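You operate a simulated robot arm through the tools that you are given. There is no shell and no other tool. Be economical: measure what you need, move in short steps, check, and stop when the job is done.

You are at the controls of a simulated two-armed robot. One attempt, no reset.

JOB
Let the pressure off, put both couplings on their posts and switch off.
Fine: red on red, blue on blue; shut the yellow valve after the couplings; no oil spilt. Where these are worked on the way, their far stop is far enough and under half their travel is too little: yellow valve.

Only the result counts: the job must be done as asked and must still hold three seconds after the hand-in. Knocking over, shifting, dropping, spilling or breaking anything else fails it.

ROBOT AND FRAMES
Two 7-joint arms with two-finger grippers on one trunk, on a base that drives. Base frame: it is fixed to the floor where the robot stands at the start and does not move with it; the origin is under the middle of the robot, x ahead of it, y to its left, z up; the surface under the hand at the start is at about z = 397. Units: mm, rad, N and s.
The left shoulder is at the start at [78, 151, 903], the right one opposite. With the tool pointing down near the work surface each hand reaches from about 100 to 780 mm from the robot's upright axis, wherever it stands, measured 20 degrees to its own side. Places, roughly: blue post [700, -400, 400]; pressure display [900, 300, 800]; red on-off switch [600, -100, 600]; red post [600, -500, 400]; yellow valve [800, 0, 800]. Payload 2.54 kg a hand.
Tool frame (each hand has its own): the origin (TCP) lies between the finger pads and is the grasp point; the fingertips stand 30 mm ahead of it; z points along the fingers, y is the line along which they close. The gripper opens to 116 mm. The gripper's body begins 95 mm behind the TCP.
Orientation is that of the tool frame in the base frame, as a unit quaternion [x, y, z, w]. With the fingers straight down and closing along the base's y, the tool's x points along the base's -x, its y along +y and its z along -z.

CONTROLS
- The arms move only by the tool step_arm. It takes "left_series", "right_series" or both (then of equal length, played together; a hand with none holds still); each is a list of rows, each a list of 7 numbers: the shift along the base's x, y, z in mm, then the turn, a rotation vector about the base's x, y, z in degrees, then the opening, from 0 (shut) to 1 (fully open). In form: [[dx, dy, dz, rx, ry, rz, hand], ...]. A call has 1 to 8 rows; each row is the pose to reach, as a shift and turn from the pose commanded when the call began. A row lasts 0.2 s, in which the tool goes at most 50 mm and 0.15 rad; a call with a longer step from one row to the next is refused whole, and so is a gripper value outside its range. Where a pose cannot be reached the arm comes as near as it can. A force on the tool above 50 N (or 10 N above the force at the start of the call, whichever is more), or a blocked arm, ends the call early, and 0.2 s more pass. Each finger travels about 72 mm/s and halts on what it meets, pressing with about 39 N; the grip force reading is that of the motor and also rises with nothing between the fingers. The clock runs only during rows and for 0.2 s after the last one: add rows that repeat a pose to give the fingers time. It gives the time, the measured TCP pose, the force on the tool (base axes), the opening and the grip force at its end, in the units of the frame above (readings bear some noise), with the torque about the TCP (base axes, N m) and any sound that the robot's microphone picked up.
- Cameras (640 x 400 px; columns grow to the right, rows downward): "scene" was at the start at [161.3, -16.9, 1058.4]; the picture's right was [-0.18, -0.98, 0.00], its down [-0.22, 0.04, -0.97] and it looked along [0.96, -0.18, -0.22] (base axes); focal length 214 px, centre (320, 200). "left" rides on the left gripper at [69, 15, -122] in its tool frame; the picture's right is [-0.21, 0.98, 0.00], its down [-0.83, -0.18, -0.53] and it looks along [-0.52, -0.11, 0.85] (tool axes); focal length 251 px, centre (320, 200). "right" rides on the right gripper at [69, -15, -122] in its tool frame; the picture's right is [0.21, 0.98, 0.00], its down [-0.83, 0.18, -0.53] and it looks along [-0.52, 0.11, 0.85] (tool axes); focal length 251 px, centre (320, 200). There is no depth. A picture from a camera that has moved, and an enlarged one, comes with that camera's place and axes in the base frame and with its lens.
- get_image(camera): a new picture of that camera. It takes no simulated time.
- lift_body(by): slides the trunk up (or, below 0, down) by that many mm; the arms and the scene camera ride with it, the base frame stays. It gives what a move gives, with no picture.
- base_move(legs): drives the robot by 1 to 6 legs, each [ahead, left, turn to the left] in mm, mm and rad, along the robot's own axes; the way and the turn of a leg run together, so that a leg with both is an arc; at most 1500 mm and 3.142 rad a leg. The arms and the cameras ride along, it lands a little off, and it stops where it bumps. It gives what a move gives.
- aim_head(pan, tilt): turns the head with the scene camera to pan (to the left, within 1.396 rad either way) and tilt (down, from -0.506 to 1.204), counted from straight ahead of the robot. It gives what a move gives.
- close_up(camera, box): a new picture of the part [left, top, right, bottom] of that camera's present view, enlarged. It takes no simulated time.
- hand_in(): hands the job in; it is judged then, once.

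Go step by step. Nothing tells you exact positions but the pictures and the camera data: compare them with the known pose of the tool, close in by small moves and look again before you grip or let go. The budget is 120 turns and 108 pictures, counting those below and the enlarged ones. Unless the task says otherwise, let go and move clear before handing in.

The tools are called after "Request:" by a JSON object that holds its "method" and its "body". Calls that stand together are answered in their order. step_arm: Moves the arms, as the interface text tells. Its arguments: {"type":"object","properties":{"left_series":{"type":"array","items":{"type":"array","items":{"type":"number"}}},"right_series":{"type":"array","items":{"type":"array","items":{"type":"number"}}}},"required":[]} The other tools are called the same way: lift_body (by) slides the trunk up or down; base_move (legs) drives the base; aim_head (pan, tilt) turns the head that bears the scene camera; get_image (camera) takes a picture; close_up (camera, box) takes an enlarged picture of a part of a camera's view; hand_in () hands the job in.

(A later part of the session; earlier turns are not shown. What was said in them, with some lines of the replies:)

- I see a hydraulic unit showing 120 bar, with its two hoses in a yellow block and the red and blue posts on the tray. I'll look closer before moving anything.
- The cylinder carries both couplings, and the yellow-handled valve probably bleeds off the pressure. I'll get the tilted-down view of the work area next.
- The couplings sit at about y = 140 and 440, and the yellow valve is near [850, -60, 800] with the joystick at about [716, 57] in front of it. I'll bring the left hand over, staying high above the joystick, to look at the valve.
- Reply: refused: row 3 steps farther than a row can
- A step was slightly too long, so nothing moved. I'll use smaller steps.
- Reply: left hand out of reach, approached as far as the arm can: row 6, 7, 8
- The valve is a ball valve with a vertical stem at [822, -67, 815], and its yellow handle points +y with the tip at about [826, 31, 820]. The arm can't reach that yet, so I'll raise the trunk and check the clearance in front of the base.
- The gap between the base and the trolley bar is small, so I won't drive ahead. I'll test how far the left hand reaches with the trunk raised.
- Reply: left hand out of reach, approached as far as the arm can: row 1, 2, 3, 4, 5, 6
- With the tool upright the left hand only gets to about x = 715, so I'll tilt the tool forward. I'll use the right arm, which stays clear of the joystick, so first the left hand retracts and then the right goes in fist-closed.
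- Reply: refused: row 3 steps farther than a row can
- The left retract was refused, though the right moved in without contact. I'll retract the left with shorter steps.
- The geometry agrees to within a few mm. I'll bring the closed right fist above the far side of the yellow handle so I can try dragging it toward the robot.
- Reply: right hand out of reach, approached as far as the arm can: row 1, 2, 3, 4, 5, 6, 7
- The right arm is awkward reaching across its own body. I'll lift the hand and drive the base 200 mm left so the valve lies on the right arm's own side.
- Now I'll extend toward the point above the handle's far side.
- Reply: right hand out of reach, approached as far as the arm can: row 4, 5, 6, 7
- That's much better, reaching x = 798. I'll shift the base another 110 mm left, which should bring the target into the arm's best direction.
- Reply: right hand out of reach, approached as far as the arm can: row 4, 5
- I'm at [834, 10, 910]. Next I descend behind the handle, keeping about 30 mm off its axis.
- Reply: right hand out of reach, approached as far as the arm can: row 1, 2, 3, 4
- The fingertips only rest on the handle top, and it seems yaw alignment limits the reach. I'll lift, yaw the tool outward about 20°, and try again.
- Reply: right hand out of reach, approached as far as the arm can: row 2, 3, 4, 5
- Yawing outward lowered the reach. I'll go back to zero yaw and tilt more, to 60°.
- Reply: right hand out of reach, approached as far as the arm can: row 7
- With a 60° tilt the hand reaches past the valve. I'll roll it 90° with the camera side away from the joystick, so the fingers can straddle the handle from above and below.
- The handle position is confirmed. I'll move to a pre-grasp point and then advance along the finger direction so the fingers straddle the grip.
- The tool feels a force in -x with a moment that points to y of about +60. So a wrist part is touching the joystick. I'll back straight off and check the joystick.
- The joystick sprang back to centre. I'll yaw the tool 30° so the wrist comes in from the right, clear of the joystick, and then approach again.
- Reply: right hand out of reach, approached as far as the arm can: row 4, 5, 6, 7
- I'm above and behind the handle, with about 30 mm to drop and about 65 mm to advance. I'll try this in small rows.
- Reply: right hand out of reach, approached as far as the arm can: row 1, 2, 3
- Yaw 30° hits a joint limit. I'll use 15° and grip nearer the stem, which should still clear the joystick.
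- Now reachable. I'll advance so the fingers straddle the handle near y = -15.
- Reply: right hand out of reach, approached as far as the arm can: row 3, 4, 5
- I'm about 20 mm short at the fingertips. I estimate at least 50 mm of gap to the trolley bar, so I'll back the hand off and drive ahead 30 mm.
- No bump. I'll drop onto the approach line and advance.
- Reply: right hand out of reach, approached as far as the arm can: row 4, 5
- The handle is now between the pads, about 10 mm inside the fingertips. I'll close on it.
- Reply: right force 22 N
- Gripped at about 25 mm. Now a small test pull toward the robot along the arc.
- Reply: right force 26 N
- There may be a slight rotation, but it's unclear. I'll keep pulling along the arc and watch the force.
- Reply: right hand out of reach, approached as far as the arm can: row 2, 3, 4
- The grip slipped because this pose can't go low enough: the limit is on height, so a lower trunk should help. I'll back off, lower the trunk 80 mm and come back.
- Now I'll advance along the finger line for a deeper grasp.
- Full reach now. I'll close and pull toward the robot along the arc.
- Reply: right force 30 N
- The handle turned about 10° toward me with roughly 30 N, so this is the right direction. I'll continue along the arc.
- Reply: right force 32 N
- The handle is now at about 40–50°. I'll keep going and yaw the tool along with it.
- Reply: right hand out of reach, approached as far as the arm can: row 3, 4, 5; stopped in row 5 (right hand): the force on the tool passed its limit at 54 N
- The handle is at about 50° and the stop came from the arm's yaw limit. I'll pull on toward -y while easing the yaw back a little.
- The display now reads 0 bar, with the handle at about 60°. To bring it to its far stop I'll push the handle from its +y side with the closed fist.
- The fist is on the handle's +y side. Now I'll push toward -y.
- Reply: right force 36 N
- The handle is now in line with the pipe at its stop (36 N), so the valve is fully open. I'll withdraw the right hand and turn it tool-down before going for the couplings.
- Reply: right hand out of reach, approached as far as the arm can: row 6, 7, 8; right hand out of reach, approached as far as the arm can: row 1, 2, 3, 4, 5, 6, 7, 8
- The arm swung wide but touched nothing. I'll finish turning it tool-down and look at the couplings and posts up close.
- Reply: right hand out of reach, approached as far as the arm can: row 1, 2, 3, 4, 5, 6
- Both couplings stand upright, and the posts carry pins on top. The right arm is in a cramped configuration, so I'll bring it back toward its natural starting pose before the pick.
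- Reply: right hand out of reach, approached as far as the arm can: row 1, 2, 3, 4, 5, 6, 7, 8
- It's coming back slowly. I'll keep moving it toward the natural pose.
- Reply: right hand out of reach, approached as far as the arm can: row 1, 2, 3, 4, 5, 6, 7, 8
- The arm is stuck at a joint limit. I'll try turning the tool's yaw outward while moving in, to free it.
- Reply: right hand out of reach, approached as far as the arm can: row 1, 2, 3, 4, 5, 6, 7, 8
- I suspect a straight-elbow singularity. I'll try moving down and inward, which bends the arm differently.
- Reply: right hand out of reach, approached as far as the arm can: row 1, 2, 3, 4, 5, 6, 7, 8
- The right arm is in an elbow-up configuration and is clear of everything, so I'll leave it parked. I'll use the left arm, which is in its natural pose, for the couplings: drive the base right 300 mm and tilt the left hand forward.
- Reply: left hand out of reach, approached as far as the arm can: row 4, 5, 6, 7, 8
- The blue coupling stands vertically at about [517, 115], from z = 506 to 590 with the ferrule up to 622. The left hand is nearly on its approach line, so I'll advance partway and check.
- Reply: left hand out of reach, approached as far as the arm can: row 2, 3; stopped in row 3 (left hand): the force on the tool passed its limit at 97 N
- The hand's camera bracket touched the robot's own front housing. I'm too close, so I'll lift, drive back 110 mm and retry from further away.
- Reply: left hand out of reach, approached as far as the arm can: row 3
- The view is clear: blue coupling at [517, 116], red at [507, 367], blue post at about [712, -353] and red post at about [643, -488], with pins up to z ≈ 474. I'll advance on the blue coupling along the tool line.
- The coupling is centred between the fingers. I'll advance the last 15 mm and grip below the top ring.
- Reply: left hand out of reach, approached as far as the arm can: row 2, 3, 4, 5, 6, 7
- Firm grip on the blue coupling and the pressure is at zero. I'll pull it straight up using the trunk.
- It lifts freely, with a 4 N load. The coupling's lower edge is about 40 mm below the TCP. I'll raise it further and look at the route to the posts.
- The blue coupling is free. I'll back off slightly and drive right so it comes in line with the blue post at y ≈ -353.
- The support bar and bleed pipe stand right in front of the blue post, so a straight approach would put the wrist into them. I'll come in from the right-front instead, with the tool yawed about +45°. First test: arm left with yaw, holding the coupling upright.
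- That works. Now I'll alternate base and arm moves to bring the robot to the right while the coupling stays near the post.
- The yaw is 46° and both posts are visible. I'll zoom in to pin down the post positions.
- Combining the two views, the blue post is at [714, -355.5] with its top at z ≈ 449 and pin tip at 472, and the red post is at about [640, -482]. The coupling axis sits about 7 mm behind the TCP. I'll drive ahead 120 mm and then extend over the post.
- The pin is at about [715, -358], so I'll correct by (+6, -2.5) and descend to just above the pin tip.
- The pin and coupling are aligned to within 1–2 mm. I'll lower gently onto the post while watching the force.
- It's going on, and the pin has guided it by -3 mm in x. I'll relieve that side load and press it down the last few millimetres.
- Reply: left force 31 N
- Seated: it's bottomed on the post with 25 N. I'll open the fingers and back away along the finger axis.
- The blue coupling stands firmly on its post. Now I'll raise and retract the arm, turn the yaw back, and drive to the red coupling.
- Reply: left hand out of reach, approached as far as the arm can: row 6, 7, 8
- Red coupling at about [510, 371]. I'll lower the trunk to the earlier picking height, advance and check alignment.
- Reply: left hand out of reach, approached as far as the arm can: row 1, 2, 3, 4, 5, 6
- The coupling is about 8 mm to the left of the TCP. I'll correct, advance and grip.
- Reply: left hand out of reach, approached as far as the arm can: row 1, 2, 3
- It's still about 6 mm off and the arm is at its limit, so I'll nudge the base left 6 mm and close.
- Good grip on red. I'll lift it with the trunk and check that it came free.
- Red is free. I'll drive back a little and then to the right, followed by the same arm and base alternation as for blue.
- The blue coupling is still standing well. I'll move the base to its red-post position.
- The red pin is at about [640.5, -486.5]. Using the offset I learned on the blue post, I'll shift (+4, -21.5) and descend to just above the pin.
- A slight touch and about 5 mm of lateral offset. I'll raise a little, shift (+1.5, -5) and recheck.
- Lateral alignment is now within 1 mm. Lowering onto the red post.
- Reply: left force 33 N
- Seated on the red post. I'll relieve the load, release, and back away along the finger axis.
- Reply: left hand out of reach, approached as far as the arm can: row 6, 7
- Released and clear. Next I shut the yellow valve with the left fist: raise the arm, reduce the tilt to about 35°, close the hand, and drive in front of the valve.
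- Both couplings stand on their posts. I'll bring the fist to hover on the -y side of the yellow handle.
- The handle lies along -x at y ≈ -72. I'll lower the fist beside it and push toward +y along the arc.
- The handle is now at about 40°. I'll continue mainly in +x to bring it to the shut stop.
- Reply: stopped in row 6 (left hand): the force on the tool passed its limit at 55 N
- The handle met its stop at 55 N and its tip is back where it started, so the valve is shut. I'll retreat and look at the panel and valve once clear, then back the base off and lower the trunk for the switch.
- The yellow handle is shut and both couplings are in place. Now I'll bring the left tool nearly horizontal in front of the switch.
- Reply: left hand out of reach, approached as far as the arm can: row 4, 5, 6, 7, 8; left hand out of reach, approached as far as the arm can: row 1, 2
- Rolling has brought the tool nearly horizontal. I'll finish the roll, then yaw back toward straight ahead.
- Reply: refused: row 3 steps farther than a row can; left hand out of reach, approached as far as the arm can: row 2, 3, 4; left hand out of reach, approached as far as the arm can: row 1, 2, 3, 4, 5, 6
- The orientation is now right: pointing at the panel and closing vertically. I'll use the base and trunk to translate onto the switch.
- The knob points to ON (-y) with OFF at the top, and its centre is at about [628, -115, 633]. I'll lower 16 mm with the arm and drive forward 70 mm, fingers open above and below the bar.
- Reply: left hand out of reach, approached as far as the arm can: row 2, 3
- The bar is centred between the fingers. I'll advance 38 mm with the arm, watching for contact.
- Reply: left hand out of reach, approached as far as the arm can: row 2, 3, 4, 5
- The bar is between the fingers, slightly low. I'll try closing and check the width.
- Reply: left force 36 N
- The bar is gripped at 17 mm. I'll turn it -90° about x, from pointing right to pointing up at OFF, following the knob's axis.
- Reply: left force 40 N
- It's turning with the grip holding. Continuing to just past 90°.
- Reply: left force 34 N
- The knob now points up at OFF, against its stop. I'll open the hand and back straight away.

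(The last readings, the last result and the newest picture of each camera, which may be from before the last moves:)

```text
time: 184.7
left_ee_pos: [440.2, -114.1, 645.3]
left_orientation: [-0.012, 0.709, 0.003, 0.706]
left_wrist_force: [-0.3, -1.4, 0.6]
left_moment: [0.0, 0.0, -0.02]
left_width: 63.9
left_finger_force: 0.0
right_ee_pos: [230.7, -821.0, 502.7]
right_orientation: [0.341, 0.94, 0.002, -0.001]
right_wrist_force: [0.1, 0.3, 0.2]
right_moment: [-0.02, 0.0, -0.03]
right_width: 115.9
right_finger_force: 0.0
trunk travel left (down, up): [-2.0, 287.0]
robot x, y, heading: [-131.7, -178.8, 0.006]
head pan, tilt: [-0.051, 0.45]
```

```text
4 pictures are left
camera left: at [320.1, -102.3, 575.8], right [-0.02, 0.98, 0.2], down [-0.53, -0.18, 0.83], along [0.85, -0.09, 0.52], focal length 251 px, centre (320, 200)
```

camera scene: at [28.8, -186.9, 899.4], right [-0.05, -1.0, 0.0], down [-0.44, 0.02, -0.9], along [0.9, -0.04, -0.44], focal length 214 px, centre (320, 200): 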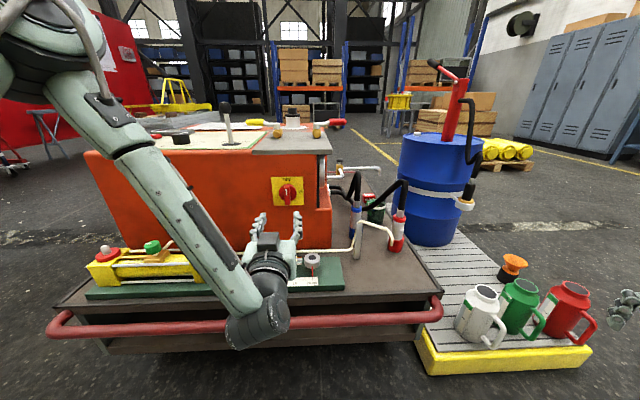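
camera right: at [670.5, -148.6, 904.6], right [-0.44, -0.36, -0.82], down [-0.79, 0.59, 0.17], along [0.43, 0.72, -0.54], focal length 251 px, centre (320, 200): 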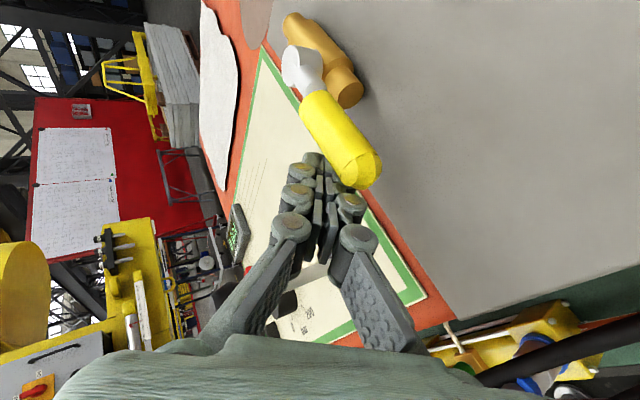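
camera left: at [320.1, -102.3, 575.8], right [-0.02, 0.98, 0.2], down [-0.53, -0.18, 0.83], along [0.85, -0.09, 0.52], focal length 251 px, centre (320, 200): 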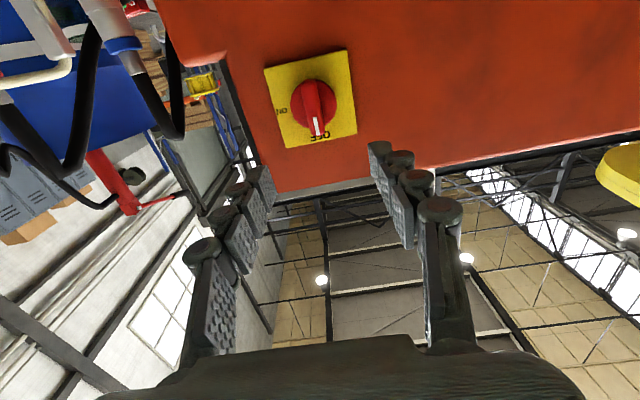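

The switch points to OFF. A last zoom on the couplings and on the yellow valve before handing in.

Request:
{"method": "close_up", "body": {"camera": "scene", "box": [320, 160, 440, 260]}}

Request:
{"method": "close_up", "body": {"camera": "scene", "box": [190, 90, 350, 190]}}

```text
4.00 times, centred on (380, 210) of scene
camera zoom: at [28.8, -186.9, 899.4], right [-0.05, -1.0, 0.0], down [-0.44, 0.02, -0.9], along [0.9, -0.04, -0.44], focal length 858 px, centre (80, 160)
```

zoom: 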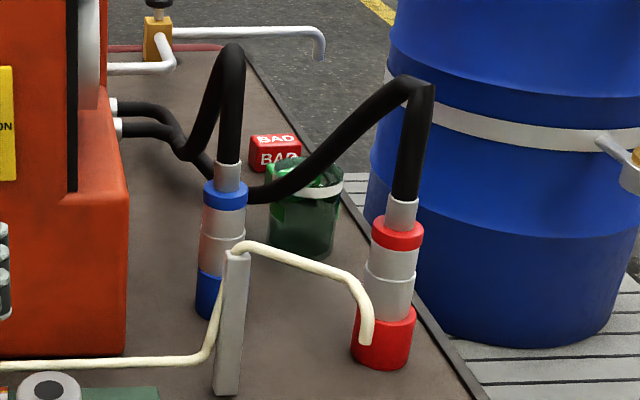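

```text
4.00 times, centred on (270, 140) of scene
camera zoom: at [28.8, -186.9, 899.4], right [-0.05, -1.0, 0.0], down [-0.44, 0.02, -0.9], along [0.9, -0.04, -0.44], focal length 858 px, centre (520, 440)
```

zoom: 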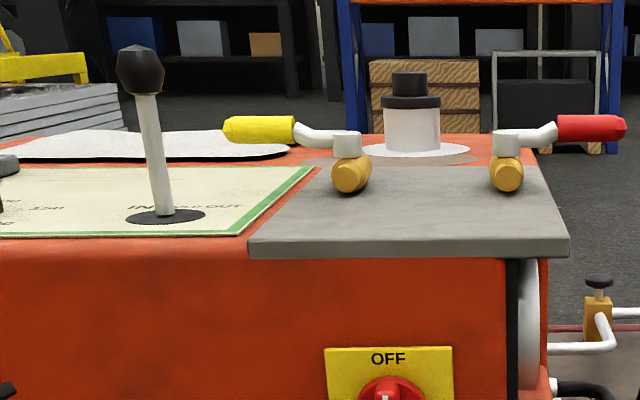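

Everything checks out: red on red, blue on blue, yellow valve shut, switch on OFF, and both hands clear. Handing in.

Request:
{"method": "hand_in", "body": {}}

```text
The job is handed in.
```

The job is handed in, and I have not seen the verdict. The pressure is off (display at 0 bar before I pulled the couplings), each coupling is on its own-colour post, the yellow valve was shut after that, and the switch is on OFF. I saw no oil spilt.

On my first try at the yellow valve, the right wrist nudged the joystick. It sprang back and the display stayed at 120 bar.
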